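You operate a simulated robot arm through the tools that you are given. There is no shell and no other tool.

Carry out the task below with a simulated robot arm. There is one attempt and no reset: what you move stays moved.

JOB
Zero the counter, wind 4 labels on and lock the brake again.
Fine: on the bench winder; window lamp and strobe stay off.

It is judged by the outcome, as a careful person would: the job done as asked, and still so three seconds after it is handed in. It fails if anything else is knocked over, pushed out of place, dropped, spilled or broken.

ROBOT AND FRAMES
A 7-joint arm with a two-finger parallel gripper, fixed in place. Base frame: the origin is at the foot of the arm, x ahead of it, y to its left, z up; the work surface is at about z = -0.042. Lengths are in m, angles in degrees, forces in N, time in s.
With the tool pointing down near the work surface it reaches from about 0.22 to 0.66 m from the base axis. Its first joint turns from -166.0 to 166.0 degrees. Payload 2.5 kg.
The tool frame sits at the grasp point between the pads (the TCP): z along the fingers, y along the line on which they close. The tips reach 0.03 m beyond it. The gripper opens to 0.094 m. The fingers are 0.028 m wide and 0.01 m thick; the gripper's body (0.05 by 0.096 m) begins 0.055 m behind the TCP.
Orientation is that of the tool frame in the base frame, as a unit quaternion [x, y, z, w]. With the fingers straight down and closing along the base's y, the tool's x points along the base's -x, its y along +y and its z along -z.

CONTROLS
- The arm moves only by the tool send_rows. Its arguments are lists of equal length, an entry for each row: "delta_pos": the shift along the tool's x, y, z in m, a list of three; "rot": the turn, a rotation vector about the tool's x, y, z in degrees, a list of three; "hand": the closure, from 0 (fully open) to 1 (shut). In form: {"delta_pos": [[tx, ty, tz], ...], "rot": [[rx, ry, rz], ...], "hand": [hand, ...]}. A call has 1 to 20 rows; each row shifts and turns the commanded pose from where the row before left it, along the tool's axes as they then stand. Rows are played at 5 a second. More than 0.05 m and 8.6 degrees between two rows, or a gripper value outside its range, and nothing of the call is played. Where a pose cannot be reached the arm comes as near as it can. A force on the tool above 90 N (or 10 N above the force at the start of the call, whichever is more), or a blocked arm, ends the call early, and 0.2 s more pass. The fingers move at their own pace (about 0.072 m/s each) and stop on an object; they squeeze with about 23 N. The grip force told is the motor's: it shows also when the fingers shut on nothing. Time passes only in rows, and 0.2 s behind the last, so rows that do not move let the fingers close. It gives the time, the measured TCP pose, the force on the tool (base axes), the opening and the grip force at its end, in the units of the frame above (readings bear some noise), with the torque about the TCP (base axes, N m) and any sound that the robot's microphone picked up.
- Cameras (640 x 400 px; columns grow to the right, rows downward): "scene" is fixed at [0.4002, 0.6499, 0.7467]; the picture's right is [-0.99, -0.16, 0.00], its down [-0.10, 0.63, -0.77] and it looks along [0.12, -0.76, -0.64] (base axes); focal length 310 px, centre (320, 200). "wrist" rides on the gripper at [0.076, 0.014, -0.102] in the tool frame; the picture's right is [-0.18, 0.98, 0.00], its down [-0.75, -0.14, -0.64] and it looks along [-0.63, -0.12, 0.77] (tool axes); focal length 243 px, centre (320, 200).
- camera(camera): a new picture of that camera. It takes no simulated time.
- pixel_to_xyz(camera, pixels): there is no depth. For up to 12 entries [column, row, z] of the newest picture of that camera ("zoom" is the newest enlarged one), the place [x, y] in the base frame at which the ray of that pixel passes the height z, good to about 0.002 m. It takes no simulated time.
- inspect(camera, box): a new picture of the part [left, top, right, bottom] of that camera's present view, enlarged. It takes no simulated time.
- hand_in(): hands the job in; it is judged then, once.

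Unless the task says otherwise, let go and move clear before handing in.

The tools are called after "Emit:" by a JSON object that holds its "fn" and its "kwargs". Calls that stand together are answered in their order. send_rows: Moves the arm, as the interface text tells. Its arguments: {"type":"object","properties":{"delta_pos":{"type":"array"},"rot":{"type":"array"},"hand":{"type":"array"}},"required":["delta_pos","rot","hand"]} The other tools are called the same way: camera (camera) takes a picture; pixel_to_xyz (camera, pixels) gives the place at which the rays of pixels pass given heights; inspect (camera, box) takes an enlarged picture of a part of a camera's view; hand_in () hands the job in.

At the start:

```text
t: 0.0
tcp_pos: [0.3678, -0.0162, 0.3047]
tcp_rot: [0.0, 1.0, 0.0, 0.0]
force: [-0.2, 0.7, -0.8]
ft_torque: [0.02, 0.0, -0.01]
grip_width: 0.094
gripper_force: 0.0
```

scene: 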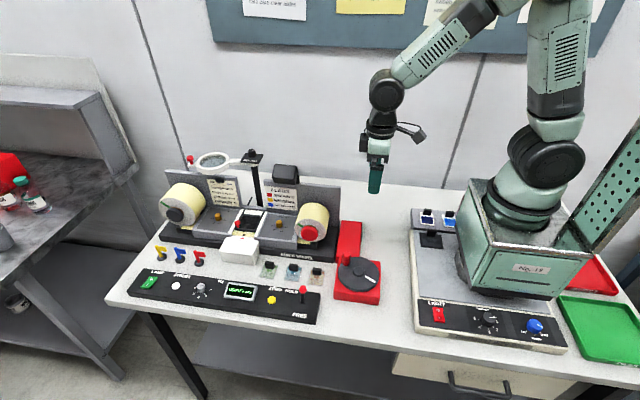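
wrist: 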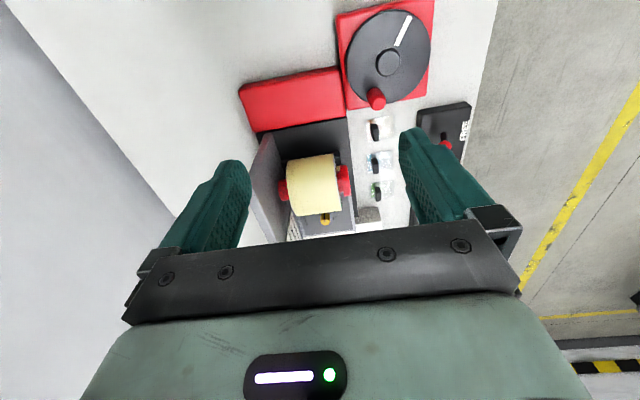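

The scene shows a winder at about (240,220), a control strip with a display at (240,290), a red crank box at (358,278) and small flags. I'll look closer at the parts before moving.

Emit:
{"fn": "inspect", "kwargs": {"camera": "scene", "box": [120, 230, 330, 330]}}

Emit:
{"fn": "inspect", "kwargs": {"camera": "scene", "box": [150, 140, 350, 265]}}

Emit:
{"fn": "inspect", "kwargs": {"camera": "scene", "box": [300, 210, 420, 310]}}

Emit:
{"fn": "inspect", "kwargs": {"camera": "scene", "box": [400, 190, 580, 360]}}

Emit:
{"fn": "inspect", "kwargs": {"camera": "scene", "box": [200, 0, 420, 60]}}

```text
3.05 times, centred on (225, 280) of scene
```

zoom: 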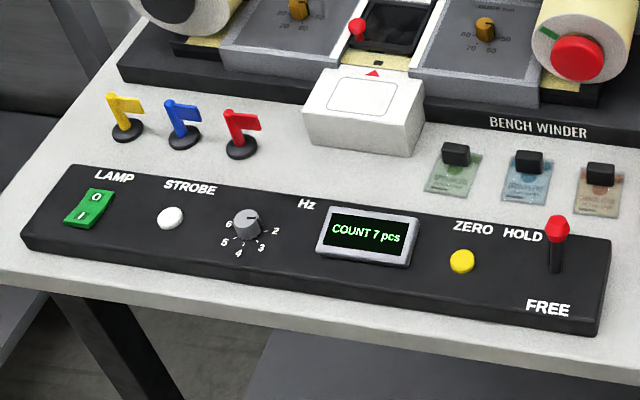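

```text
3.20 times, centred on (250, 202) of scene
```

zoom: 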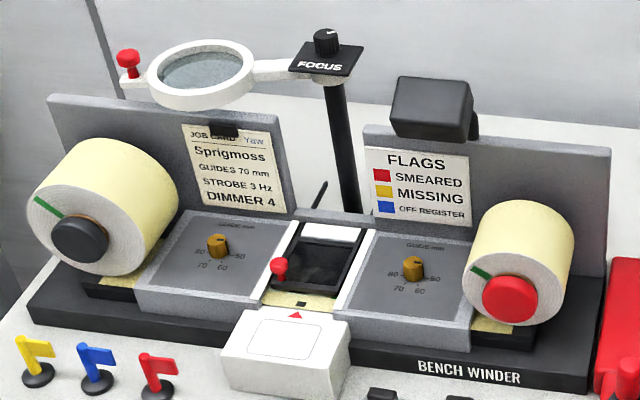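

```text
4.00 times, centred on (360, 260) of scene
```

zoom: 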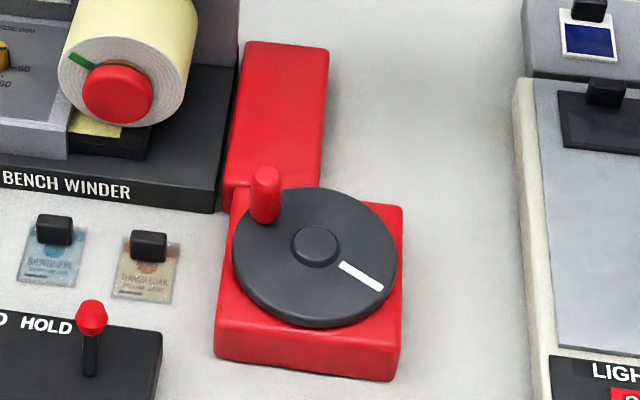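

```text
2.35 times, centred on (490, 275) of scene
```

zoom: 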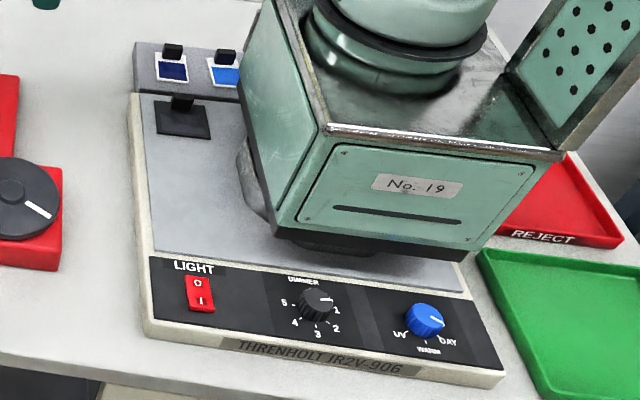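

```text
2.91 times, centred on (310, 30) of scene
```

zoom: 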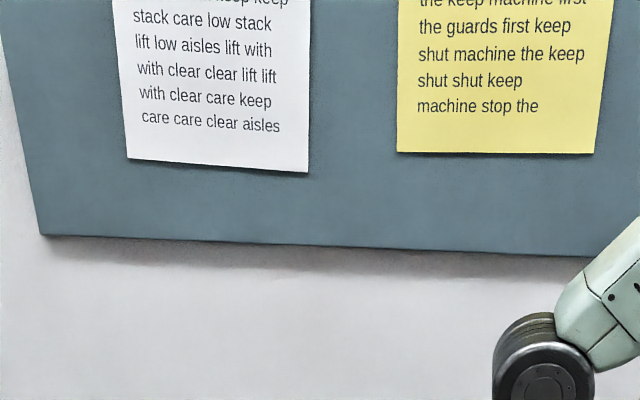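

The display reads "COUNT 7 pcs"; the yellow ZERO button is near scene (272,300), the red brake lever (at HOLD) at (303,292), and the crank disc at (359,271) with its red handle near (346,258). I'll get positions at several heights.

Emit:
{"fn": "pixel_to_xyz", "kwargs": {"camera": "scene", "pixels": [[271.6, 300, -0.01], [271.6, 300, 0.0], [303, 289, 0.02], [303, 305, 0.0], [354, 302, -0.042], [334, 299, -0.042], [380, 304, -0.042], [359.5, 271, 0.02], [346, 252, 0.05], [320, 324, -0.042], [107, 303, -0.042], [107, 295, 0.0]]}}

Emit:
{"fn": "pixel_to_xyz", "kwargs": {"camera": "wrist", "pixels": [[388, 62, 0.0], [388, 62, 0.02], [376, 100, 0.04], [444, 144, 0.02], [345, 15, -0.0], [350, 108, 0.0], [428, 108, 0.0], [434, 0, 0.0], [470, 105, 0.0]]}}

Emit:
{"fn": "inspect", "kwargs": {"camera": "wrist", "box": [230, 0, 490, 220]}}

```text
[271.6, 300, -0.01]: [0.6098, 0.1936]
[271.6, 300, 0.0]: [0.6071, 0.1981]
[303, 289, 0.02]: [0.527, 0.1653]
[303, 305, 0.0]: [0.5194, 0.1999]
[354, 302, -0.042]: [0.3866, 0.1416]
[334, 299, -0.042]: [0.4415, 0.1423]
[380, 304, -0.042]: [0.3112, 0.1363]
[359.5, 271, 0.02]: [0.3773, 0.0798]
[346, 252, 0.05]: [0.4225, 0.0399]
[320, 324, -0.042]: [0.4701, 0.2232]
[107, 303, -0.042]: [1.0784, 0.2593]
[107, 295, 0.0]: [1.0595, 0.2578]
```

```text
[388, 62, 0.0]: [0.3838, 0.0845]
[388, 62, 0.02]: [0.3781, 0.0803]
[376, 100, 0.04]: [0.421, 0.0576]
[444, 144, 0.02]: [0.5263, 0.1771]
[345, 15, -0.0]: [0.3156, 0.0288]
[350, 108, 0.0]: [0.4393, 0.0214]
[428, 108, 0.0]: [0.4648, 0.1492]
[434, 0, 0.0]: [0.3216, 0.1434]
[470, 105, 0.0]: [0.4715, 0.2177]
```

```text
1.82 times, centred on (360, 110) of wrist
```

zoom: 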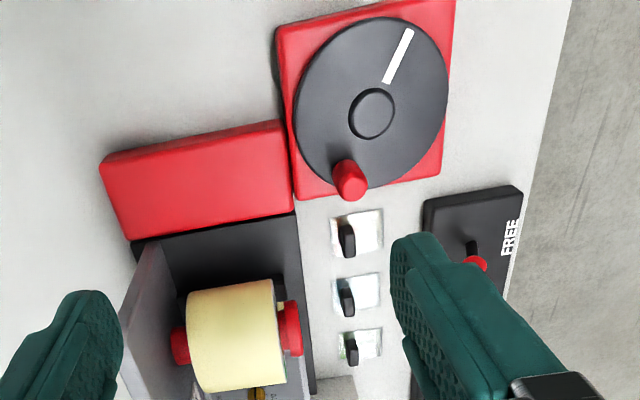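

The hub agrees in both views at about (0.378, 0.080, 0.02). I'll move the hand above the panel with the gripper open to see the ZERO button and the lever more closely.

Emit:
{"fn": "send_rows", "kwargs": {"delta_pos": [[-0.024, 0.0258, 0.012], [-0.024, 0.0258, 0.012], [-0.024, 0.0258, 0.012], [-0.024, 0.0258, 0.012], [-0.024, 0.0258, 0.012], [-0.024, 0.0258, 0.012], [-0.024, 0.0258, 0.012], [-0.024, 0.0258, 0.012], [0, 0, 0]], "rot": [[0, 0, 0], [0, 0, 0], [0, 0, 0], [0, 0, 0], [0, 0, 0], [0, 0, 0], [0, 0, 0], [0, 0, 0], [0, 0, 0]], "hand": [0, 0, 0, 0, 0, 0, 0, 0, 0]}}

Emit:
{"fn": "camera", "kwargs": {"camera": "wrist"}}

Emit:
{"fn": "camera", "kwargs": {"camera": "scene"}}

```text
t: 2.0
tcp_pos: [0.5593, 0.189, 0.2063]
tcp_rot: [0.0, 1.0, 0.0, 0.0]
force: [-0.1, 0.6, 0.2]
ft_torque: [0.01, 0.01, -0.01]
grip_width: 0.0938
gripper_force: 0.1
```

```text
taken
```

wrist: 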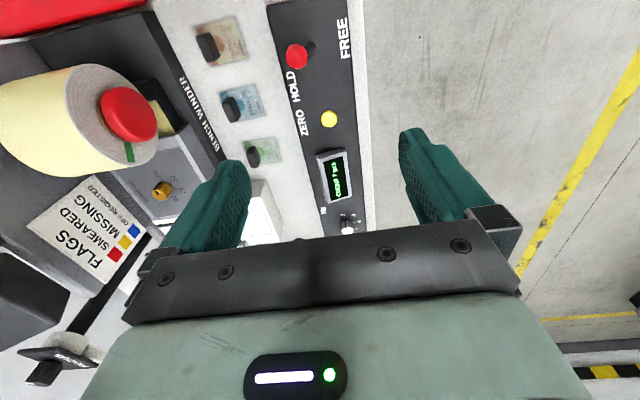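

```text
taken
```

scene: 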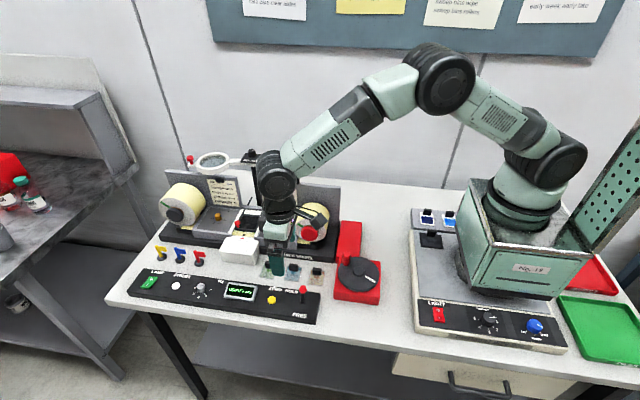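

Emit:
{"fn": "pixel_to_xyz", "kwargs": {"camera": "wrist", "pixels": [[329, 119, 0.0], [329, 119, -0.01], [329, 119, -0.02], [296, 56, 0.03], [296, 56, 0.02], [296, 56, 0.01], [312, 48, 0.0], [312, 48, -0.01], [338, 178, 0.0], [270, 10, -0.01], [350, 5, -0.01], [362, 100, -0.01]]}}

Emit:
{"fn": "inspect", "kwargs": {"camera": "wrist", "box": [250, 0, 410, 100]}}

Emit:
{"fn": "inspect", "kwargs": {"camera": "wrist", "box": [270, 80, 400, 200]}}

Emit:
{"fn": "inspect", "kwargs": {"camera": "scene", "box": [240, 260, 340, 330]}}

```text
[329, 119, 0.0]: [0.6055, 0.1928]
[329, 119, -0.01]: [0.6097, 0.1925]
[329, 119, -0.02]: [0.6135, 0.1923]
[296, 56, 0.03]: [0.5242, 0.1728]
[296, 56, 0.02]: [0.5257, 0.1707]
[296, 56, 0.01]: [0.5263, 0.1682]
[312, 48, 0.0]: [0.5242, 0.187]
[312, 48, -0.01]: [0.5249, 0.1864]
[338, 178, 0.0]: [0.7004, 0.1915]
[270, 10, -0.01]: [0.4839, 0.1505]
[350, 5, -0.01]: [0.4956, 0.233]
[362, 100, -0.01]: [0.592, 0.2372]
```

```text
4.00 times, centred on (330, 50) of wrist
```

zoom: 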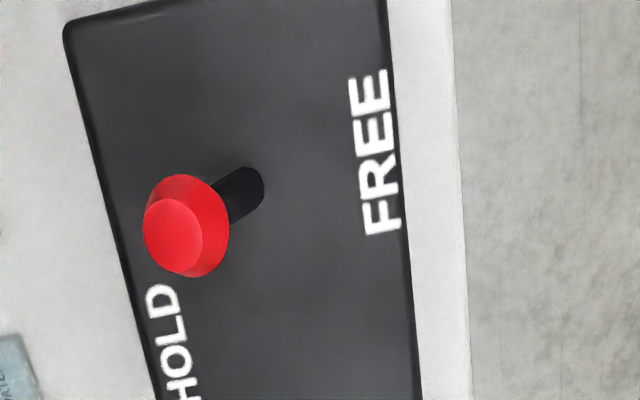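

```text
3.33 times, centred on (335, 140) of wrist
```

zoom: 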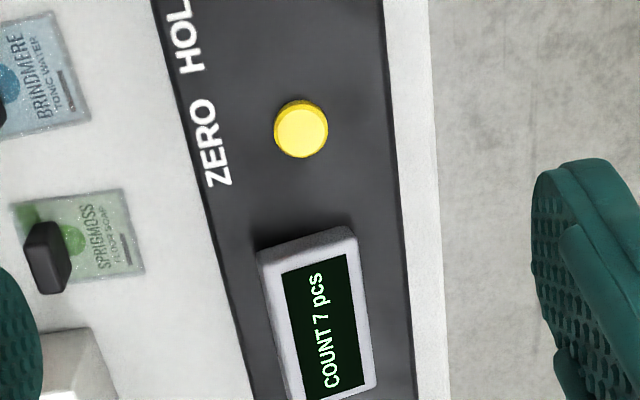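

```text
5.71 times, centred on (290, 295) of scene
```

zoom: 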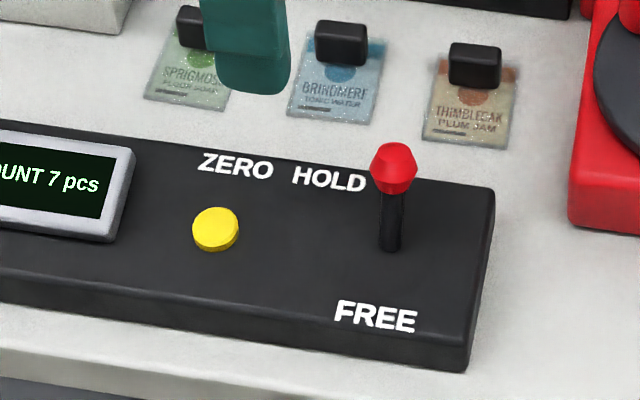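

The yellow button fits both views at about (0.6097, 0.193, -0.01), and the lever knob is around (0.526, 0.173, 0.033), leaning to HOLD. I'll shut the fingers and go above the button.

Emit:
{"fn": "send_rows", "kwargs": {"delta_pos": [[-0.0126, 0.001, 0.03], [-0.0126, 0.001, 0.03], [-0.0126, 0.001, 0.03], [-0.0126, 0.001, 0.03], [0, 0, 0.02], [0, 0, 0], [0, 0, 0]], "rot": [[0, 0, 0], [0, 0, 0], [0, 0, 0], [0, 0, 0], [0, 0, 0], [0, 0, 0], [0, 0, 0]], "hand": [1, 1, 1, 1, 1, 1, 1]}}

Emit:
{"fn": "camera", "kwargs": {"camera": "wrist"}}

Emit:
{"fn": "inspect", "kwargs": {"camera": "scene", "box": [220, 220, 360, 330]}}

```text
t: 3.6
tcp_pos: [0.6085, 0.1929, 0.0691]
tcp_rot: [0.0, 1.0, 0.0, 0.0]
force: [0.0, -1.2, 0.0]
ft_torque: [0.01, -0.02, -0.04]
grip_width: 0.0
gripper_force: 23.0
```

```text
taken
```

wrist: 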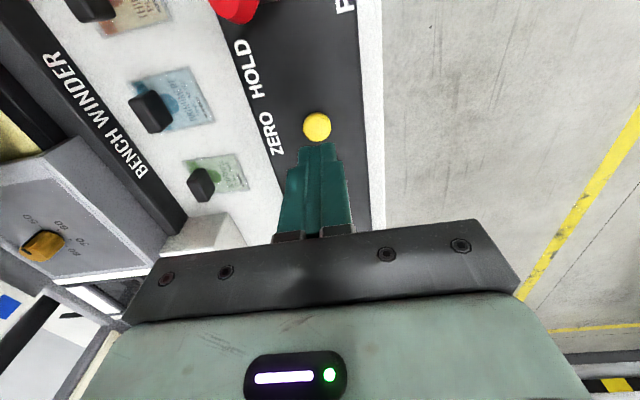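

```text
3.64 times, centred on (290, 275) of scene
```

zoom: 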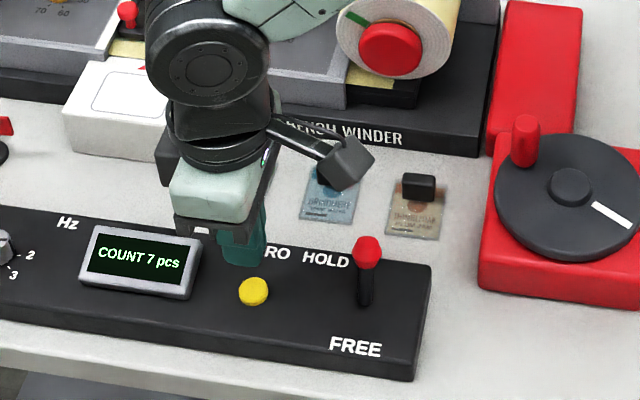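

The button at wrist (317,127) lies just ahead of the closed fingertips. I'll confirm its place before pressing.

Emit:
{"fn": "pixel_to_xyz", "kwargs": {"camera": "wrist", "pixels": [[317, 127, -0.01], [317, 127, -0.012], [317, 127, -0.006], [321, 145, 0.039]]}}

```text
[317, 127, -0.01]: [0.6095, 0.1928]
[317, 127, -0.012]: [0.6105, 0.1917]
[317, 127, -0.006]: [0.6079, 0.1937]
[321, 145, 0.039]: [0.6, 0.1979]
```

The TCP is within 1 mm of the button centre. I'll descend to just above it, then press in small steps.

Emit:
{"fn": "send_rows", "kwargs": {"delta_pos": [[-0.001, 0, 0.02], [0, 0, 0.018], [0, 0, 0.005], [0, 0, 0.002], [0, 0, 0.002]], "rot": [[0, 0, 0], [0, 0, 0], [0, 0, 0], [0, 0, 0], [0, 0, 0]], "hand": [1, 1, 1, 1, 1]}}

Emit:
{"fn": "inspect", "kwargs": {"camera": "scene", "box": [220, 220, 360, 330]}}

```text
t: 4.8
tcp_pos: [0.6111, 0.1943, 0.022]
tcp_rot: [0.0, 1.0, 0.001, 0.0]
force: [-0.9, 0.5, 0.4]
ft_torque: [0.01, 0.01, 0.01]
grip_width: 0.0002
gripper_force: 23.2
```

```text
3.64 times, centred on (290, 275) of scene
```

zoom: 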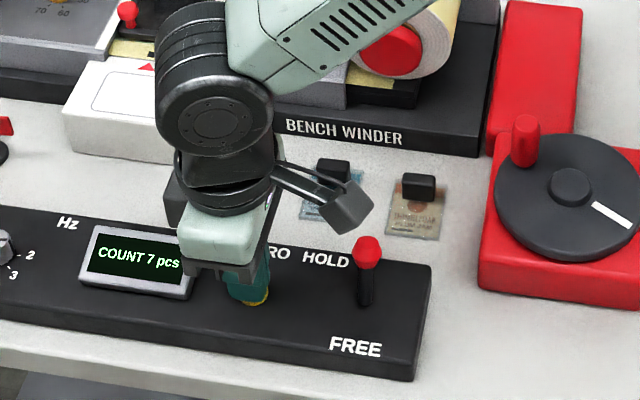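

No contact force yet and the display still reads 7; the tips sit right over the button. I'll press further in 1.5 mm steps.

Emit:
{"fn": "send_rows", "kwargs": {"delta_pos": [[0, 0, 0.0015], [0, 0, 0.0015], [0, 0, 0.0015]], "rot": [[0, 0, 0], [0, 0, 0], [0, 0, 0]], "hand": [1, 1, 1]}}

Emit:
{"fn": "inspect", "kwargs": {"camera": "scene", "box": [220, 220, 360, 330]}}

```text
t: 5.6
tcp_pos: [0.6104, 0.1954, 0.0178]
tcp_rot: [0.0, 1.0, 0.0, 0.0]
force: [0.2, -3.2, 6.8]
ft_torque: [-0.11, 0.02, 0.0]
grip_width: 0.0002
gripper_force: 23.0
heard: click, click
```

```text
3.64 times, centred on (290, 275) of scene
```

zoom: 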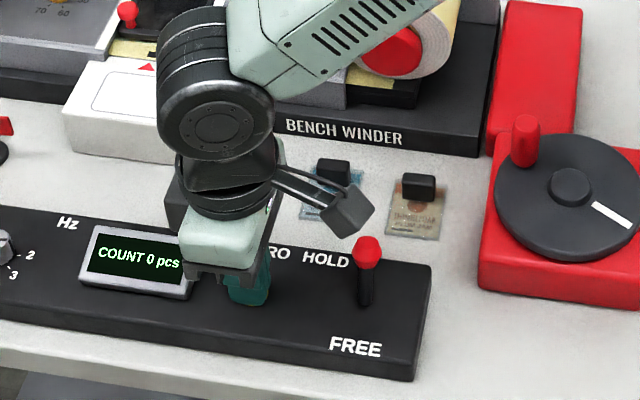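

The display now reads COUNT 0 with a click. I'll retract straight up and go to the HOLD side of the lever, staying above it for a look.

Emit:
{"fn": "send_rows", "kwargs": {"delta_pos": [[0, 0, -0.02], [0, 0, -0.04], [0, 0, -0.04], [0.03, -0.018, -0.01], [0.03, -0.018, -0.01], [0.0245, -0.0144, 0], [0, 0, 0]], "rot": [[0, 0, 0], [0, 0, 0], [0, 0, 0], [0, 0, 0], [0, 0, 0], [0, 0, 0], [0, 0, 0]], "hand": [1, 1, 1, 1, 1, 1, 1]}}

Emit:
{"fn": "camera", "kwargs": {"camera": "wrist"}}

Emit:
{"fn": "inspect", "kwargs": {"camera": "scene", "box": [240, 240, 340, 330]}}

```text
t: 7.2
tcp_pos: [0.5229, 0.1425, 0.1356]
tcp_rot: [0.0, 1.0, 0.0, -0.001]
force: [0.5, 0.5, 0.6]
ft_torque: [0.0, -0.02, -0.05]
grip_width: 0.0
gripper_force: 23.5
```

```text
taken
```

wrist: 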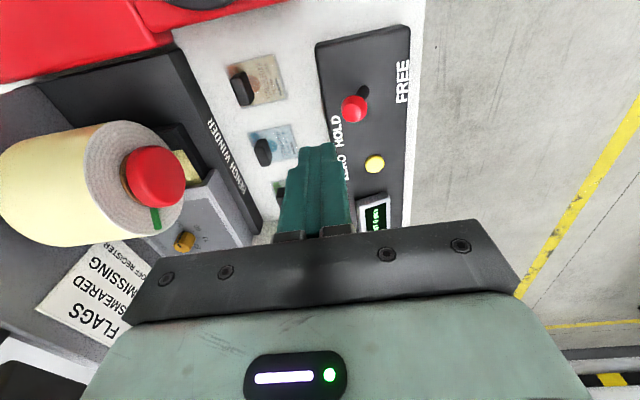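

```text
4.44 times, centred on (290, 285) of scene
```

zoom: 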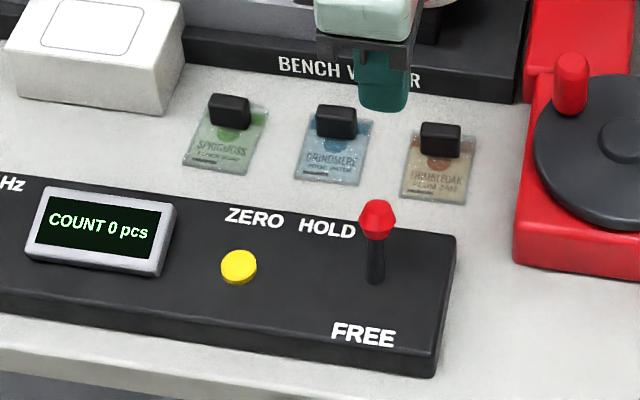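

Emit:
{"fn": "pixel_to_xyz", "kwargs": {"camera": "wrist", "pixels": [[354, 109, 0.015], [354, 109, 0.025], [354, 109, 0.035], [364, 89, -0.016], [364, 89, -0.01], [240, 85, -0.03], [240, 85, -0.02], [155, 178, 0.05], [155, 178, 0.07], [155, 178, 0.09], [205, 150, -0.01]]}}

Emit:
{"fn": "pixel_to_xyz", "kwargs": {"camera": "zoom", "pixels": [[377, 221, 0.015], [377, 221, 0.025], [377, 221, 0.035], [376, 280, -0.016], [440, 140, -0.03], [440, 140, -0.02]]}}

```text
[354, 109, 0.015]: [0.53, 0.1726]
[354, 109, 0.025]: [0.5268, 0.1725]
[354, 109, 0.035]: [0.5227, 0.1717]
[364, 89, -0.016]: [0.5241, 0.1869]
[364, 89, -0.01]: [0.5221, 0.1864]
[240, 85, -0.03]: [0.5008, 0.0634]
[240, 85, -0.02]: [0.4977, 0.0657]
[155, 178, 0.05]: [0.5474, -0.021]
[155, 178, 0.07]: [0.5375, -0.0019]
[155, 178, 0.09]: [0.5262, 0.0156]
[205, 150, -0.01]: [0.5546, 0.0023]
```

```text
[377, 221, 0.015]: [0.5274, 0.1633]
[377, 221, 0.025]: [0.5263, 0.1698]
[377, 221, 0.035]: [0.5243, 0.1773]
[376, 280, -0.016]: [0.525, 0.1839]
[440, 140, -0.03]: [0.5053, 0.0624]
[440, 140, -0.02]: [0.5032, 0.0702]
```

Both views put the knob at about (0.526, 0.172, 0.027) with its pivot near y=0.186. I'll lower the closed fingers on its HOLD side at y≈0.143, then push toward FREE.

Emit:
{"fn": "send_rows", "kwargs": {"delta_pos": [[-0.003, 0, 0.035], [0, 0, 0.035], [0, 0, 0.0236], [0, 0, 0]], "rot": [[0, 0, 0], [0, 0, 0], [0, 0, 0], [0, 0, 0]], "hand": [1, 1, 1, 1]}}

Emit:
{"fn": "inspect", "kwargs": {"camera": "scene", "box": [240, 240, 340, 330]}}

Emit:
{"fn": "camera", "kwargs": {"camera": "wrist"}}

```text
t: 8.2
tcp_pos: [0.5282, 0.1426, 0.044]
tcp_rot: [0.0, 1.0, 0.0, 0.0]
force: [-0.4, 0.2, 0.0]
ft_torque: [0.02, -0.01, -0.01]
grip_width: 0.0
gripper_force: 23.1
```

```text
4.44 times, centred on (290, 285) of scene
```

zoom: 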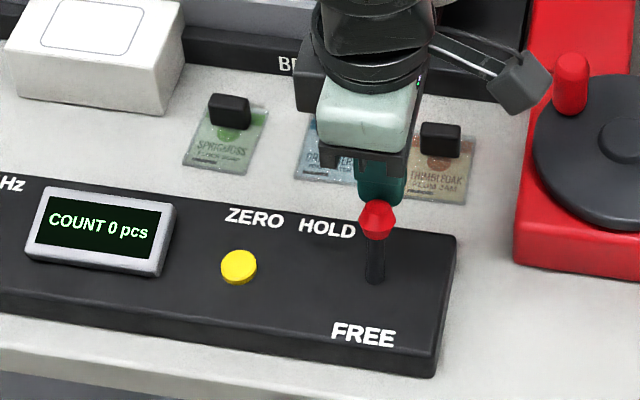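

```text
taken
```

wrist: 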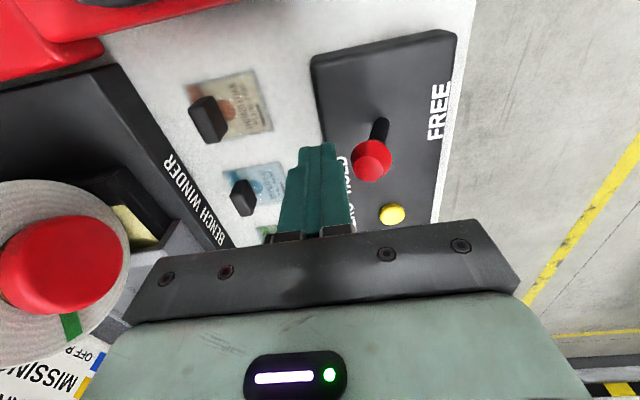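

The fingers are beside the knob on the HOLD side, clear of it. I'll push toward +y (FREE) in small steps.

Emit:
{"fn": "send_rows", "kwargs": {"delta_pos": [[0, 0.008, 0], [0, 0.006, 0], [0, 0.005, 0], [0, 0.005, 0], [0, 0.005, 0], [0, 0.005, 0]], "rot": [[0, 0, 0], [0, 0, 0], [0, 0, 0], [0, 0, 0], [0, 0, 0], [0, 0, 0]], "hand": [1, 1, 1, 1, 1, 1]}}

Emit:
{"fn": "inspect", "kwargs": {"camera": "scene", "box": [240, 240, 340, 330]}}

Emit:
{"fn": "camera", "kwargs": {"camera": "wrist"}}

```text
t: 9.6
tcp_pos: [0.53, 0.178, 0.042]
tcp_rot: [0.0, 1.0, 0.0, 0.0]
force: [0.8, -0.4, -0.3]
ft_torque: [-0.02, 0.03, 0.02]
grip_width: 0.0002
gripper_force: 22.7
```

```text
4.44 times, centred on (290, 285) of scene
```

zoom: 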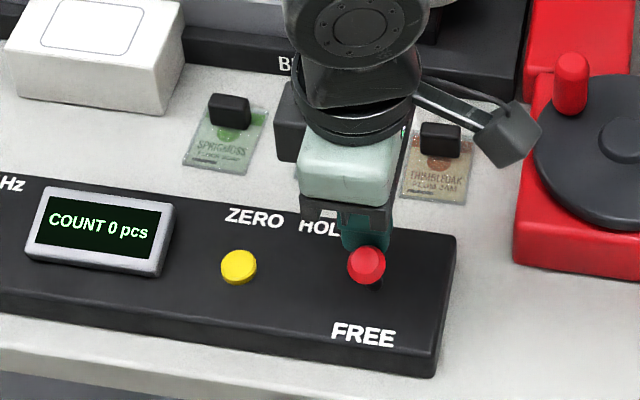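

```text
taken
```

wrist: 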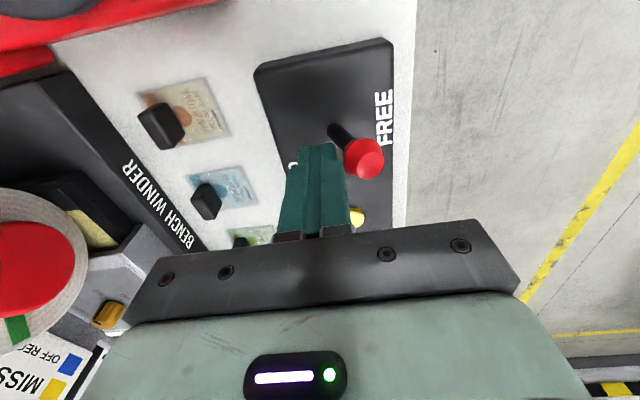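

The knob has flipped over toward FREE (wrist (362,158), leaning away) with no residual force. I'll retract upward and check the lever stays there.

Emit:
{"fn": "send_rows", "kwargs": {"delta_pos": [[0, -0.01, 0], [0, -0.01, -0.03], [0, 0, -0.04], [0, 0, -0.04], [0, 0, 0]], "rot": [[0, 0, 0], [0, 0, 0], [0, 0, 0], [0, 0, 0], [0, 0, 0]], "hand": [1, 1, 1, 1, 1]}}

Emit:
{"fn": "inspect", "kwargs": {"camera": "scene", "box": [240, 240, 340, 330]}}

Emit:
{"fn": "camera", "kwargs": {"camera": "wrist"}}

Emit:
{"fn": "inspect", "kwargs": {"camera": "scene", "box": [310, 210, 410, 310]}}

```text
t: 10.8
tcp_pos: [0.5316, 0.1569, 0.1542]
tcp_rot: [0.0, 1.0, 0.0, 0.0]
force: [-0.1, -0.2, 0.2]
ft_torque: [0.0, -0.01, 0.0]
grip_width: 0.0
gripper_force: 22.8
```

```text
4.44 times, centred on (290, 285) of scene
```

zoom: 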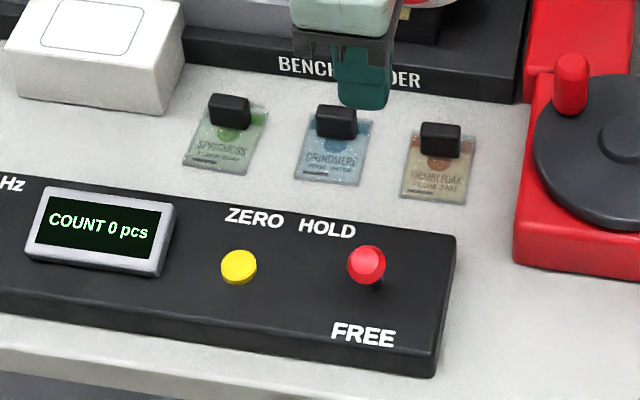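

```text
taken
```

wrist: 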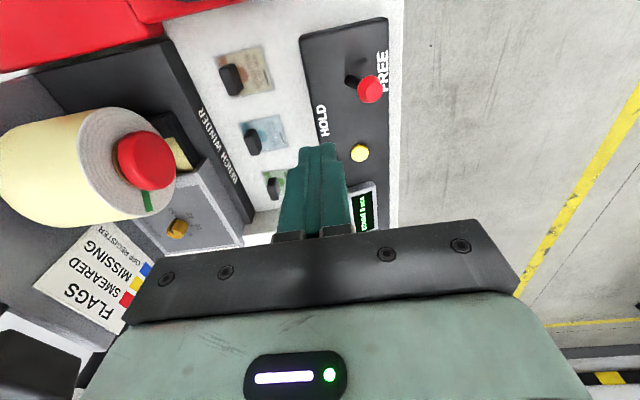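

```text
4.00 times, centred on (360, 260) of scene
```

zoom: 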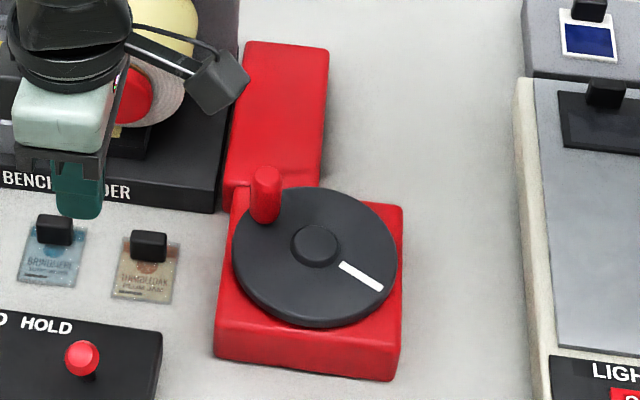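

The lever now rests at FREE (zoom knob (366,265)) and the count is still 0. Next I'll locate the crank handle, so I'm converting these pixels.

Emit:
{"fn": "pixel_to_xyz", "kwargs": {"camera": "zoom", "pixels": [[316, 243, 0.015], [316, 243, 0.02], [265, 216, 0.01], [265, 216, 0.015], [267, 175, 0.04], [267, 175, 0.05], [267, 175, 0.06], [234, 250, 0.01], [398, 265, 0.01], [322, 325, 0.0], [320, 186, 0.01], [362, 277, 0.01]]}}

Emit:
{"fn": "pixel_to_xyz", "kwargs": {"camera": "wrist", "pixels": [[370, 89, 0.025], [370, 89, 0.03], [352, 80, -0.016]]}}

Emit:
{"fn": "pixel_to_xyz", "kwargs": {"camera": "scene", "pixels": [[300.4, 299.6, 0.025], [300.4, 299.6, 0.03], [300.4, 299.6, 0.02]]}}

```text
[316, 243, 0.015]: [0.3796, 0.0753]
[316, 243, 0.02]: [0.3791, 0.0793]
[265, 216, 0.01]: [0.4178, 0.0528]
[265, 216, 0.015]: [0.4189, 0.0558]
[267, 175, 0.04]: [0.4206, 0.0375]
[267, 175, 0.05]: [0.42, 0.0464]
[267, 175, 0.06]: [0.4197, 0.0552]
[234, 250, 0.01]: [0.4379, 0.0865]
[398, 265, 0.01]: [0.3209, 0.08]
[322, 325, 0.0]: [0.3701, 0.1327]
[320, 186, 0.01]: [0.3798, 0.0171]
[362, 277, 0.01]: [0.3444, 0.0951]
```

```text
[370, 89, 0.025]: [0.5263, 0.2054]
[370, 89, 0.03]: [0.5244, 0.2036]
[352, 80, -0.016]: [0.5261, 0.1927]
```

```text
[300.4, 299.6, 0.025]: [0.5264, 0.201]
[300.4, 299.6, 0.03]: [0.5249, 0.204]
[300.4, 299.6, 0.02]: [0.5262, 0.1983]
```

The lever's FREE knob position is about (0.526, 0.203, 0.027). The crank handle is about (0.419, 0.0545), z 0.013–0.06, radius about 0.048 from the hub. I'll move above it, opening the hand, for a closer view.

Emit:
{"fn": "send_rows", "kwargs": {"delta_pos": [[0.03, -0.025, -0.0115], [0.03, -0.025, -0.0115], [0.03, -0.025, -0.0115], [0.0316, -0.025, -0.0115], [0, 0, 0], [0, 0, 0]], "rot": [[0, 0, 0], [0, 0, 0], [0, 0, 0], [0, 0, 0], [0, 0, 0], [0, 0, 0]], "hand": [1, 0.5, 0.3, 0.3, 0.3, 0.3]}}

Emit:
{"fn": "camera", "kwargs": {"camera": "wrist"}}

Emit:
{"fn": "inspect", "kwargs": {"camera": "scene", "box": [310, 200, 410, 310]}}

```text
t: 12.2
tcp_pos: [0.4094, 0.0584, 0.1949]
tcp_rot: [0.0, 1.0, 0.0, 0.0]
force: [-0.5, -0.1, 0.1]
ft_torque: [0.01, -0.01, -0.01]
grip_width: 0.0658
gripper_force: 0.2
```

```text
taken
```

wrist: 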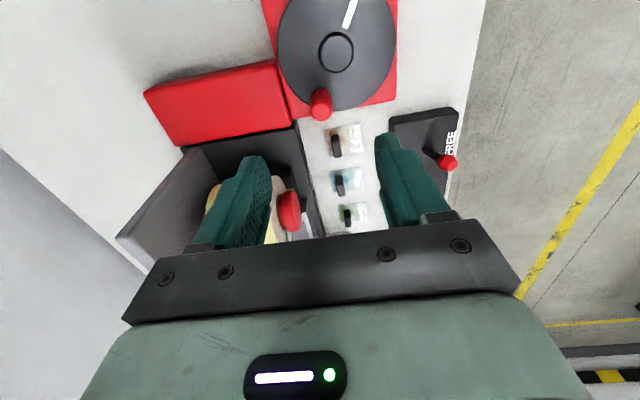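

```text
3.64 times, centred on (360, 255) of scene
```

zoom: 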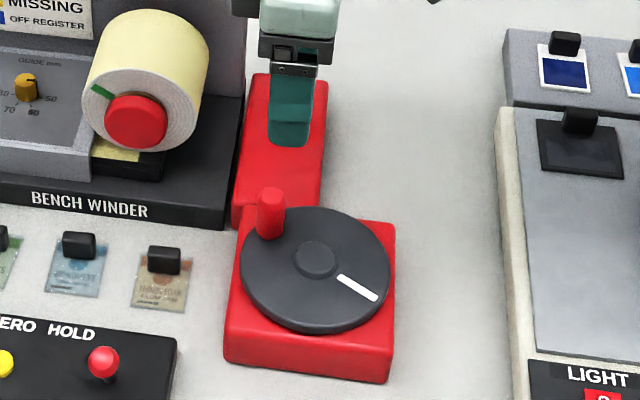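

Emit:
{"fn": "inspect", "kwargs": {"camera": "wrist", "box": [240, 0, 420, 130]}}

Emit:
{"fn": "pixel_to_xyz", "kwargs": {"camera": "wrist", "pixels": [[321, 97, 0.06], [321, 97, 0.05], [322, 110, 0.02], [337, 52, 0.02], [275, 62, 0.0], [275, 62, 0.02], [292, 120, 0.0], [160, 130, 0.0], [300, 118, -0.03], [285, 205, 0.05], [285, 205, 0.08], [330, 135, -0.02]]}}

Emit:
{"fn": "pixel_to_xyz", "kwargs": {"camera": "zoom", "pixels": [[256, 75, -0.01], [256, 75, 0.01], [256, 75, 0.03], [327, 75, 0.01], [268, 195, 0.055], [270, 235, 0.013], [233, 215, 0.01], [233, 130, -0.02], [200, 130, 0.06]]}}

```text
3.08 times, centred on (330, 65) of wrist
```

zoom: 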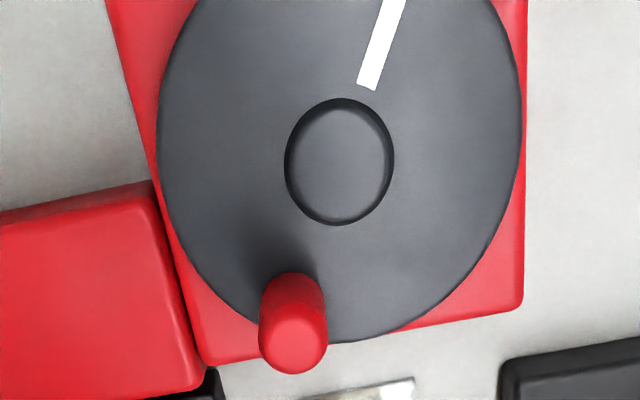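

```text
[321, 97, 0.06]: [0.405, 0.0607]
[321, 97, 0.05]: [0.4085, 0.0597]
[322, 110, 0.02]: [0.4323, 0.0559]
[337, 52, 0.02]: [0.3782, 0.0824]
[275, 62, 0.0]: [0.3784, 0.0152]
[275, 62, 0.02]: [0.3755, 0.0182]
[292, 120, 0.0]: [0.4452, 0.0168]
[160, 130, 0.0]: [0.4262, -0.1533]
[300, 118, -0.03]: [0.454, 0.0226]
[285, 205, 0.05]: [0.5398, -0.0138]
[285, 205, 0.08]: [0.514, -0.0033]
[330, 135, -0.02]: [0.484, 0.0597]
```

```text
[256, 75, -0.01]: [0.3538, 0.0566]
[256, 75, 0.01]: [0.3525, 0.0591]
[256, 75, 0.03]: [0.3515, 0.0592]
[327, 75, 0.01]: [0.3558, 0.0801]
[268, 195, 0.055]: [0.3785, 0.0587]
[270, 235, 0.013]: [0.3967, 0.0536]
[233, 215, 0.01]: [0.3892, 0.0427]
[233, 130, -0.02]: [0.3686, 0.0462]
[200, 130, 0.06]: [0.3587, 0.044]
```

I need both views at once: the handle's top cap is at wrist-zoom (294,345) and its base at about (291,285). I'll convert those and then re-zoom the scene.

Emit:
{"fn": "pixel_to_xyz", "kwargs": {"camera": "zoom", "pixels": [[294, 347, 0.04], [294, 347, 0.05], [294, 347, 0.06], [291, 285, 0.015], [340, 160, 0.02], [160, 180, 0.0], [160, 180, 0.02], [521, 130, 0.013], [160, 130, 0.013], [205, 370, 0.0], [205, 370, 0.02]]}}

Emit:
{"fn": "inspect", "kwargs": {"camera": "scene", "box": [320, 215, 400, 310]}}

```text
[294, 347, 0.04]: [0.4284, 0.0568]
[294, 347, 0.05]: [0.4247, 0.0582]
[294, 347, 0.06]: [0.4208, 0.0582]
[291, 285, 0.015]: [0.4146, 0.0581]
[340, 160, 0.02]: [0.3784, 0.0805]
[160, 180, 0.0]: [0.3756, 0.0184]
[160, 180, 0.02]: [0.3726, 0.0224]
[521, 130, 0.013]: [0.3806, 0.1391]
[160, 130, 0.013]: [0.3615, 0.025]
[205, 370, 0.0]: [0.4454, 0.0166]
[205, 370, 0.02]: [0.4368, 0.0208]
```

```text
4.21 times, centred on (360, 262) of scene
```

zoom: 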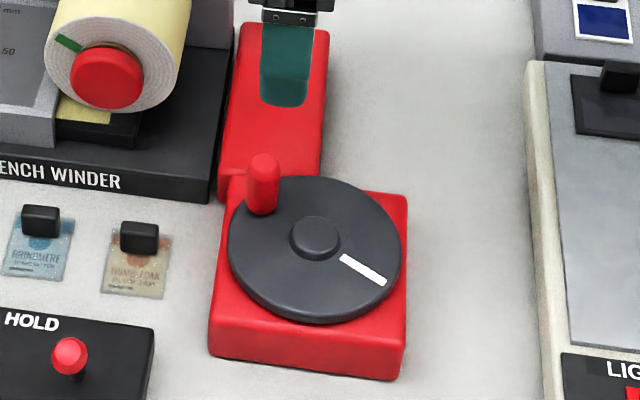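

Emit:
{"fn": "pixel_to_xyz", "kwargs": {"camera": "zoom", "pixels": [[265, 162, 0.05], [265, 162, 0.055], [265, 162, 0.06], [263, 208, 0.015], [315, 234, 0.02], [222, 200, 0.01], [222, 200, 0.0], [322, 165, 0.01], [108, 78, 0.06], [237, 25, 0.0], [262, 90, 0.16]]}}

```text
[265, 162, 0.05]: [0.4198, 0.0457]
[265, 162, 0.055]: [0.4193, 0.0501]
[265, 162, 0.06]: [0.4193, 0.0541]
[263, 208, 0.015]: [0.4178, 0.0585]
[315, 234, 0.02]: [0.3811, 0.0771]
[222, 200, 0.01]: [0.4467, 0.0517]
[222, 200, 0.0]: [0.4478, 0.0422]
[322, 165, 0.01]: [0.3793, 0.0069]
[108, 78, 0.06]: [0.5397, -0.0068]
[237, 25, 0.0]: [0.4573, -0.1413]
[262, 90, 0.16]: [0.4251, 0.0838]
```

Both views agree on the handle at (0.419, 0.0575), z 0.015–0.063, about 0.046 from the hub at (0.378, 0.080). I'll lower the half-open hand around it, keeping tips above the red block (about z 0.03).

Emit:
{"fn": "send_rows", "kwargs": {"delta_pos": [[-0.0096, -0.001, 0.03], [0, 0, 0.035], [0, 0, 0.03], [0, 0, 0.02], [0, 0, 0]], "rot": [[0, 0, 0], [0, 0, 0], [0, 0, 0], [0, 0, 0], [0, 0, 0]], "hand": [0.45, 0.45, 0.45, 0.45, 0.45]}}

Emit:
{"fn": "camera", "kwargs": {"camera": "wrist"}}

Emit:
{"fn": "inspect", "kwargs": {"camera": "scene", "box": [310, 200, 410, 310]}}

```text
t: 13.4
tcp_pos: [0.4191, 0.0571, 0.0843]
tcp_rot: [0.0, 1.0, 0.0, 0.0]
force: [-0.2, -0.2, 0.9]
ft_torque: [-0.01, 0.0, -0.03]
grip_width: 0.0513
gripper_force: 0.0
```

```text
taken
```

wrist: 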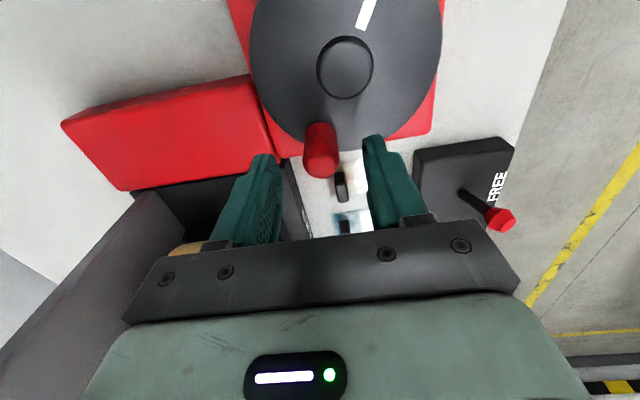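

```text
3.64 times, centred on (360, 255) of scene
```

zoom: 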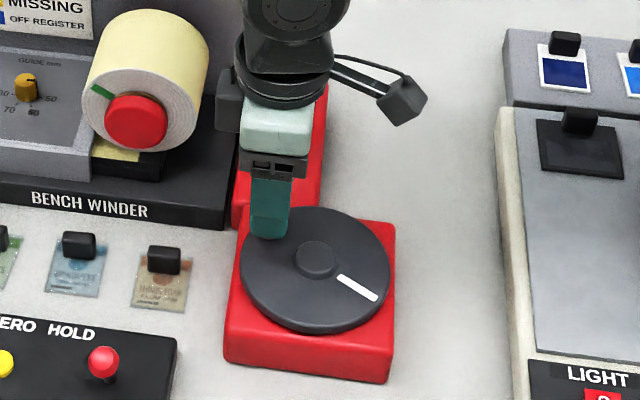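

The handle's cap at wrist (320,167) is between the fingers. I'll check its place against the TCP and the block's height.

Emit:
{"fn": "pixel_to_xyz", "kwargs": {"camera": "wrist", "pixels": [[320, 168, 0.063], [320, 168, 0.055], [345, 67, 0.02], [250, 75, 0.0], [250, 75, 0.02], [250, 75, 0.03], [275, 155, 0.0], [275, 155, 0.03]]}}

```text
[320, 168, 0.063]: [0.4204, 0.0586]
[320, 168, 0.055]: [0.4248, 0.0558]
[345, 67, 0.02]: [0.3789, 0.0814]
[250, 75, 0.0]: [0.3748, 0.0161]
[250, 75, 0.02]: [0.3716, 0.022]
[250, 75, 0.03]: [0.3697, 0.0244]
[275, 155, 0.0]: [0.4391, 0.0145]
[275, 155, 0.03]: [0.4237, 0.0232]
```

The handle is centred between the fingers. I'll lower 18 mm and close on it.

Emit:
{"fn": "send_rows", "kwargs": {"delta_pos": [[-0.0005, 0.0005, 0.01], [0, 0, 0.008], [0, 0, 0], [0, 0, 0], [0, 0, 0], [0, 0, 0]], "rot": [[0, 0, 0], [0, 0, 0], [0, 0, 0], [0, 0, 0], [0, 0, 0], [0, 0, 0]], "hand": [0.45, 0.45, 0.6, 1, 1, 1]}}

Emit:
{"fn": "camera", "kwargs": {"camera": "wrist"}}

Emit:
{"fn": "inspect", "kwargs": {"camera": "scene", "box": [220, 200, 420, 325]}}

```text
t: 14.8
tcp_pos: [0.4192, 0.0576, 0.0648]
tcp_rot: [-0.001, 1.0, 0.0, 0.0]
force: [0.8, 0.5, -5.9]
ft_torque: [0.04, -0.32, 0.01]
grip_width: 0.0225
gripper_force: 45.3
```

```text
taken
```

wrist: 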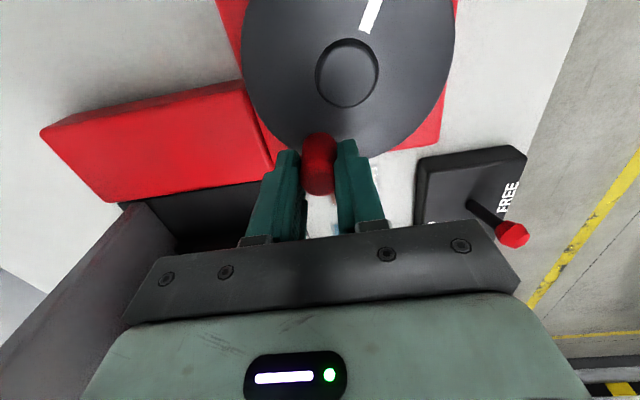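

```text
3.20 times, centred on (320, 262) of scene
```

zoom: 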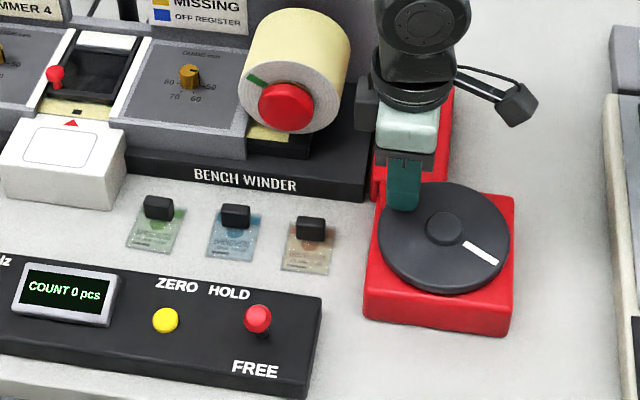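

The handle is firmly held (22.5 mm) and the display still reads 0. I'll turn it about 30° clockwise seen from above and watch the count and the roll's green mark.

Emit:
{"fn": "send_rows", "kwargs": {"delta_pos": [[0.0045, -0.0068, 0], [0.0056, -0.0059, 0], [0.0066, -0.0049, 0], [0, 0, 0]], "rot": [[0, 0, 0], [0, 0, 0], [0, 0, 0], [0, 0, 0]], "hand": [1, 1, 1, 1]}}

Emit:
{"fn": "inspect", "kwargs": {"camera": "scene", "box": [220, 200, 420, 325]}}

```text
t: 15.8
tcp_pos: [0.4021, 0.0403, 0.0655]
tcp_rot: [0.0, 1.0, 0.0, 0.0]
force: [2.2, -2.3, -17.9]
ft_torque: [-0.05, -0.89, -0.04]
grip_width: 0.0224
gripper_force: 44.4
```

```text
3.20 times, centred on (320, 262) of scene
```

zoom: 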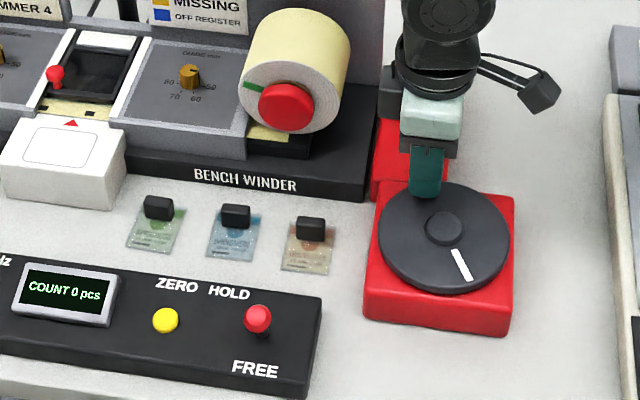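

The disc turned 30° clockwise and the roll's mark crept counterclockwise (web drawn in at the bottom), count still 0. I'll continue clockwise 60°, lowering 1 mm to ease the pull along z.

Emit:
{"fn": "send_rows", "kwargs": {"delta_pos": [[0.0073, -0.0036, 0.001], [0.0078, -0.0024, 0], [0.0082, -0.0009, 0], [0.0081, 0.0005, 0], [0.008, 0.0019, 0], [0.0075, 0.0033, 0], [0, 0, 0]], "rot": [[0, 0, 0], [0, 0, 0], [0, 0, 0], [0, 0, 0], [0, 0, 0], [0, 0, 0], [0, 0, 0]], "hand": [1, 1, 1, 1, 1, 1, 1]}}

Emit:
{"fn": "inspect", "kwargs": {"camera": "scene", "box": [220, 200, 420, 325]}}

```text
t: 17.4
tcp_pos: [0.3574, 0.0416, 0.0655]
tcp_rot: [-0.001, 1.0, 0.002, 0.003]
force: [18.7, 30.4, -8.7]
ft_torque: [0.16, -1.43, 0.0]
grip_width: 0.0227
gripper_force: 44.7
```

```text
3.20 times, centred on (320, 262) of scene
```

zoom: 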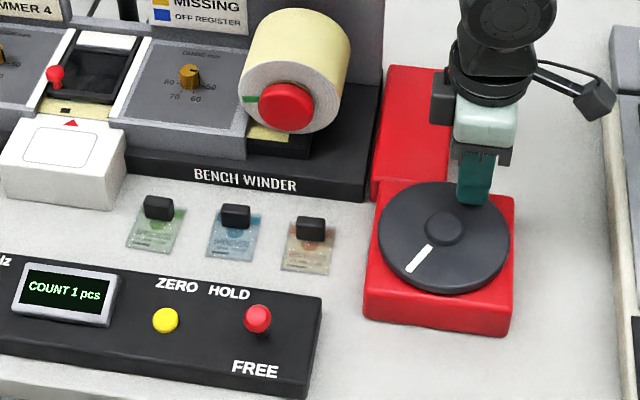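

The count reads 1 after about 94° of turning. The lateral force shows my circle is slightly too large; the three measured points fit centre (0.381, 0.0785), r 0.0437. I'll correct onto that circle and go on 20°.

Emit:
{"fn": "send_rows", "kwargs": {"delta_pos": [[-0.0019, 0.0028, 0], [0.006, 0.0047, 0], [0.0052, 0.0056, 0], [0, 0, 0]], "rot": [[0, 0, 0], [0, 0, 0], [0, 0, 0], [0, 0, 0]], "hand": [1, 1, 1, 1]}}

Emit:
{"fn": "inspect", "kwargs": {"camera": "scene", "box": [220, 200, 420, 325]}}

```text
t: 18.4
tcp_pos: [0.3456, 0.0529, 0.0663]
tcp_rot: [0.0, 1.0, -0.001, 0.001]
force: [13.7, 11.4, 18.4]
ft_torque: [0.19, 0.06, -0.01]
grip_width: 0.0222
gripper_force: 45.1
```

```text
3.20 times, centred on (320, 262) of scene
```

zoom: 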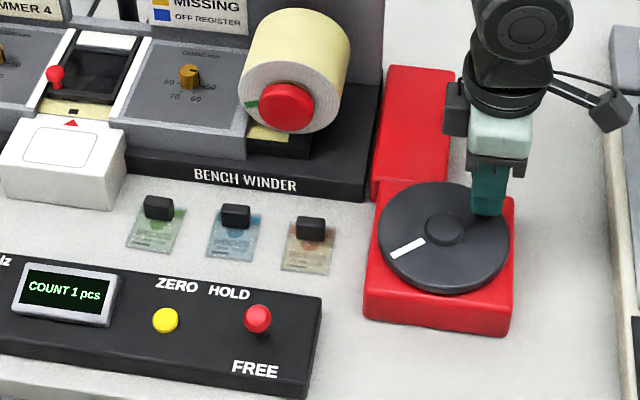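

Still 1 at about 116° total, with the handle on the fitted circle. I'll continue 30° clockwise.

Emit:
{"fn": "send_rows", "kwargs": {"delta_pos": [[0.0041, 0.0064, 0], [0.0029, 0.0071, 0], [0.0016, 0.0074, 0], [0, 0, 0]], "rot": [[0, 0, 0], [0, 0, 0], [0, 0, 0], [0, 0, 0]], "hand": [1, 1, 1, 1]}}

Emit:
{"fn": "inspect", "kwargs": {"camera": "scene", "box": [220, 200, 420, 325]}}

```text
t: 19.4
tcp_pos: [0.3354, 0.0723, 0.0648]
tcp_rot: [0.001, 1.0, 0.0, 0.001]
force: [19.3, 2.3, 9.5]
ft_torque: [-0.09, -0.25, 0.0]
grip_width: 0.0223
gripper_force: 44.8
```

```text
3.20 times, centred on (320, 262) of scene
```

zoom: 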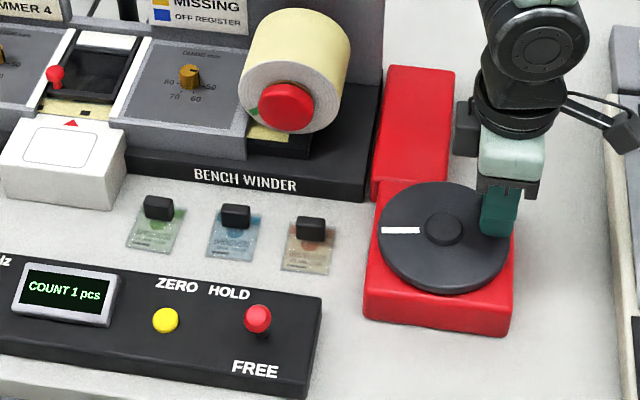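

Still 1 at about 145°. Forces are moderate (about 19 N toward the hub), so I'll ease the path inward 1 mm and turn 30° more.

Emit:
{"fn": "send_rows", "kwargs": {"delta_pos": [[-0.0006, 0.0076, 0], [-0.001, 0.0076, 0], [-0.0023, 0.0072, 0], [0, 0, 0]], "rot": [[0, 0, 0], [0, 0, 0], [0, 0, 0], [0, 0, 0]], "hand": [1, 1, 1, 1]}}

Emit:
{"fn": "inspect", "kwargs": {"camera": "scene", "box": [220, 200, 420, 325]}}

Emit:
{"fn": "camera", "kwargs": {"camera": "wrist"}}

```text
t: 20.4
tcp_pos: [0.3388, 0.0956, 0.0657]
tcp_rot: [0.0, 1.0, -0.001, -0.002]
force: [-3.8, 0.5, 9.9]
ft_torque: [0.0, -0.1, 0.0]
grip_width: 0.0222
gripper_force: 44.9
```

```text
3.20 times, centred on (320, 262) of scene
```

zoom: 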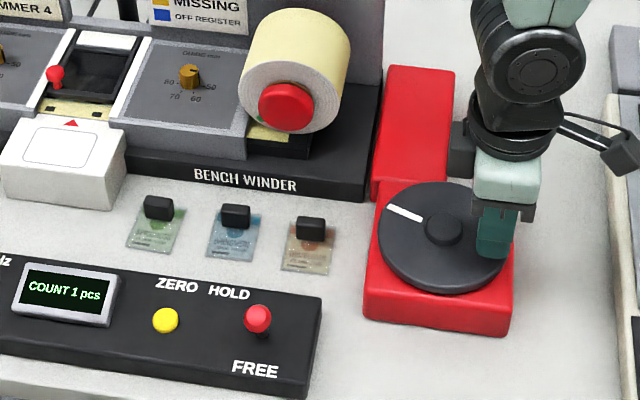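

```text
taken
```

wrist: 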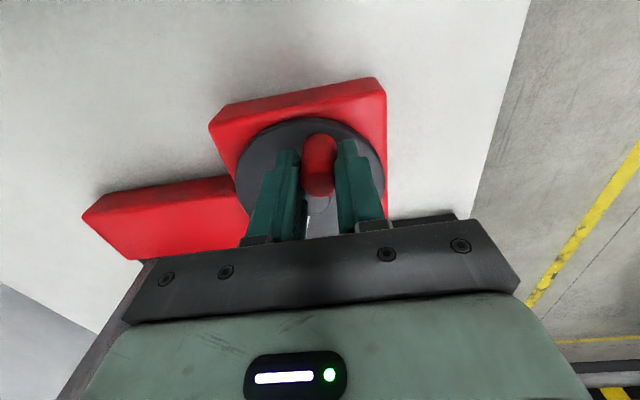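

Now about 174° total with count still 1; forces are low. Continuing 20° at a time to see where it ticks.

Emit:
{"fn": "send_rows", "kwargs": {"delta_pos": [[-0.0035, 0.0068, 0], [-0.0047, 0.006, 0], [0, 0, 0]], "rot": [[0, 0, 0], [0, 0, 0], [0, 0, 0]], "hand": [1, 1, 1]}}

Emit:
{"fn": "inspect", "kwargs": {"camera": "scene", "box": [220, 200, 420, 325]}}

```text
t: 21.2
tcp_pos: [0.3481, 0.1104, 0.0652]
tcp_rot: [-0.002, 1.0, 0.0, -0.003]
force: [-21.7, 18.8, 23.8]
ft_torque: [0.27, 1.41, -0.01]
grip_width: 0.0225
gripper_force: 44.8
```

```text
3.20 times, centred on (320, 262) of scene
```

zoom: 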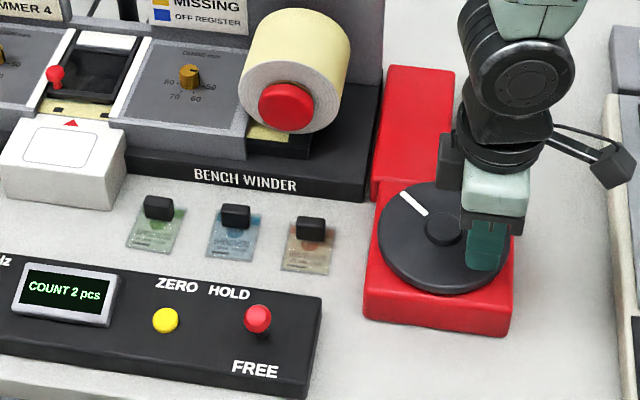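

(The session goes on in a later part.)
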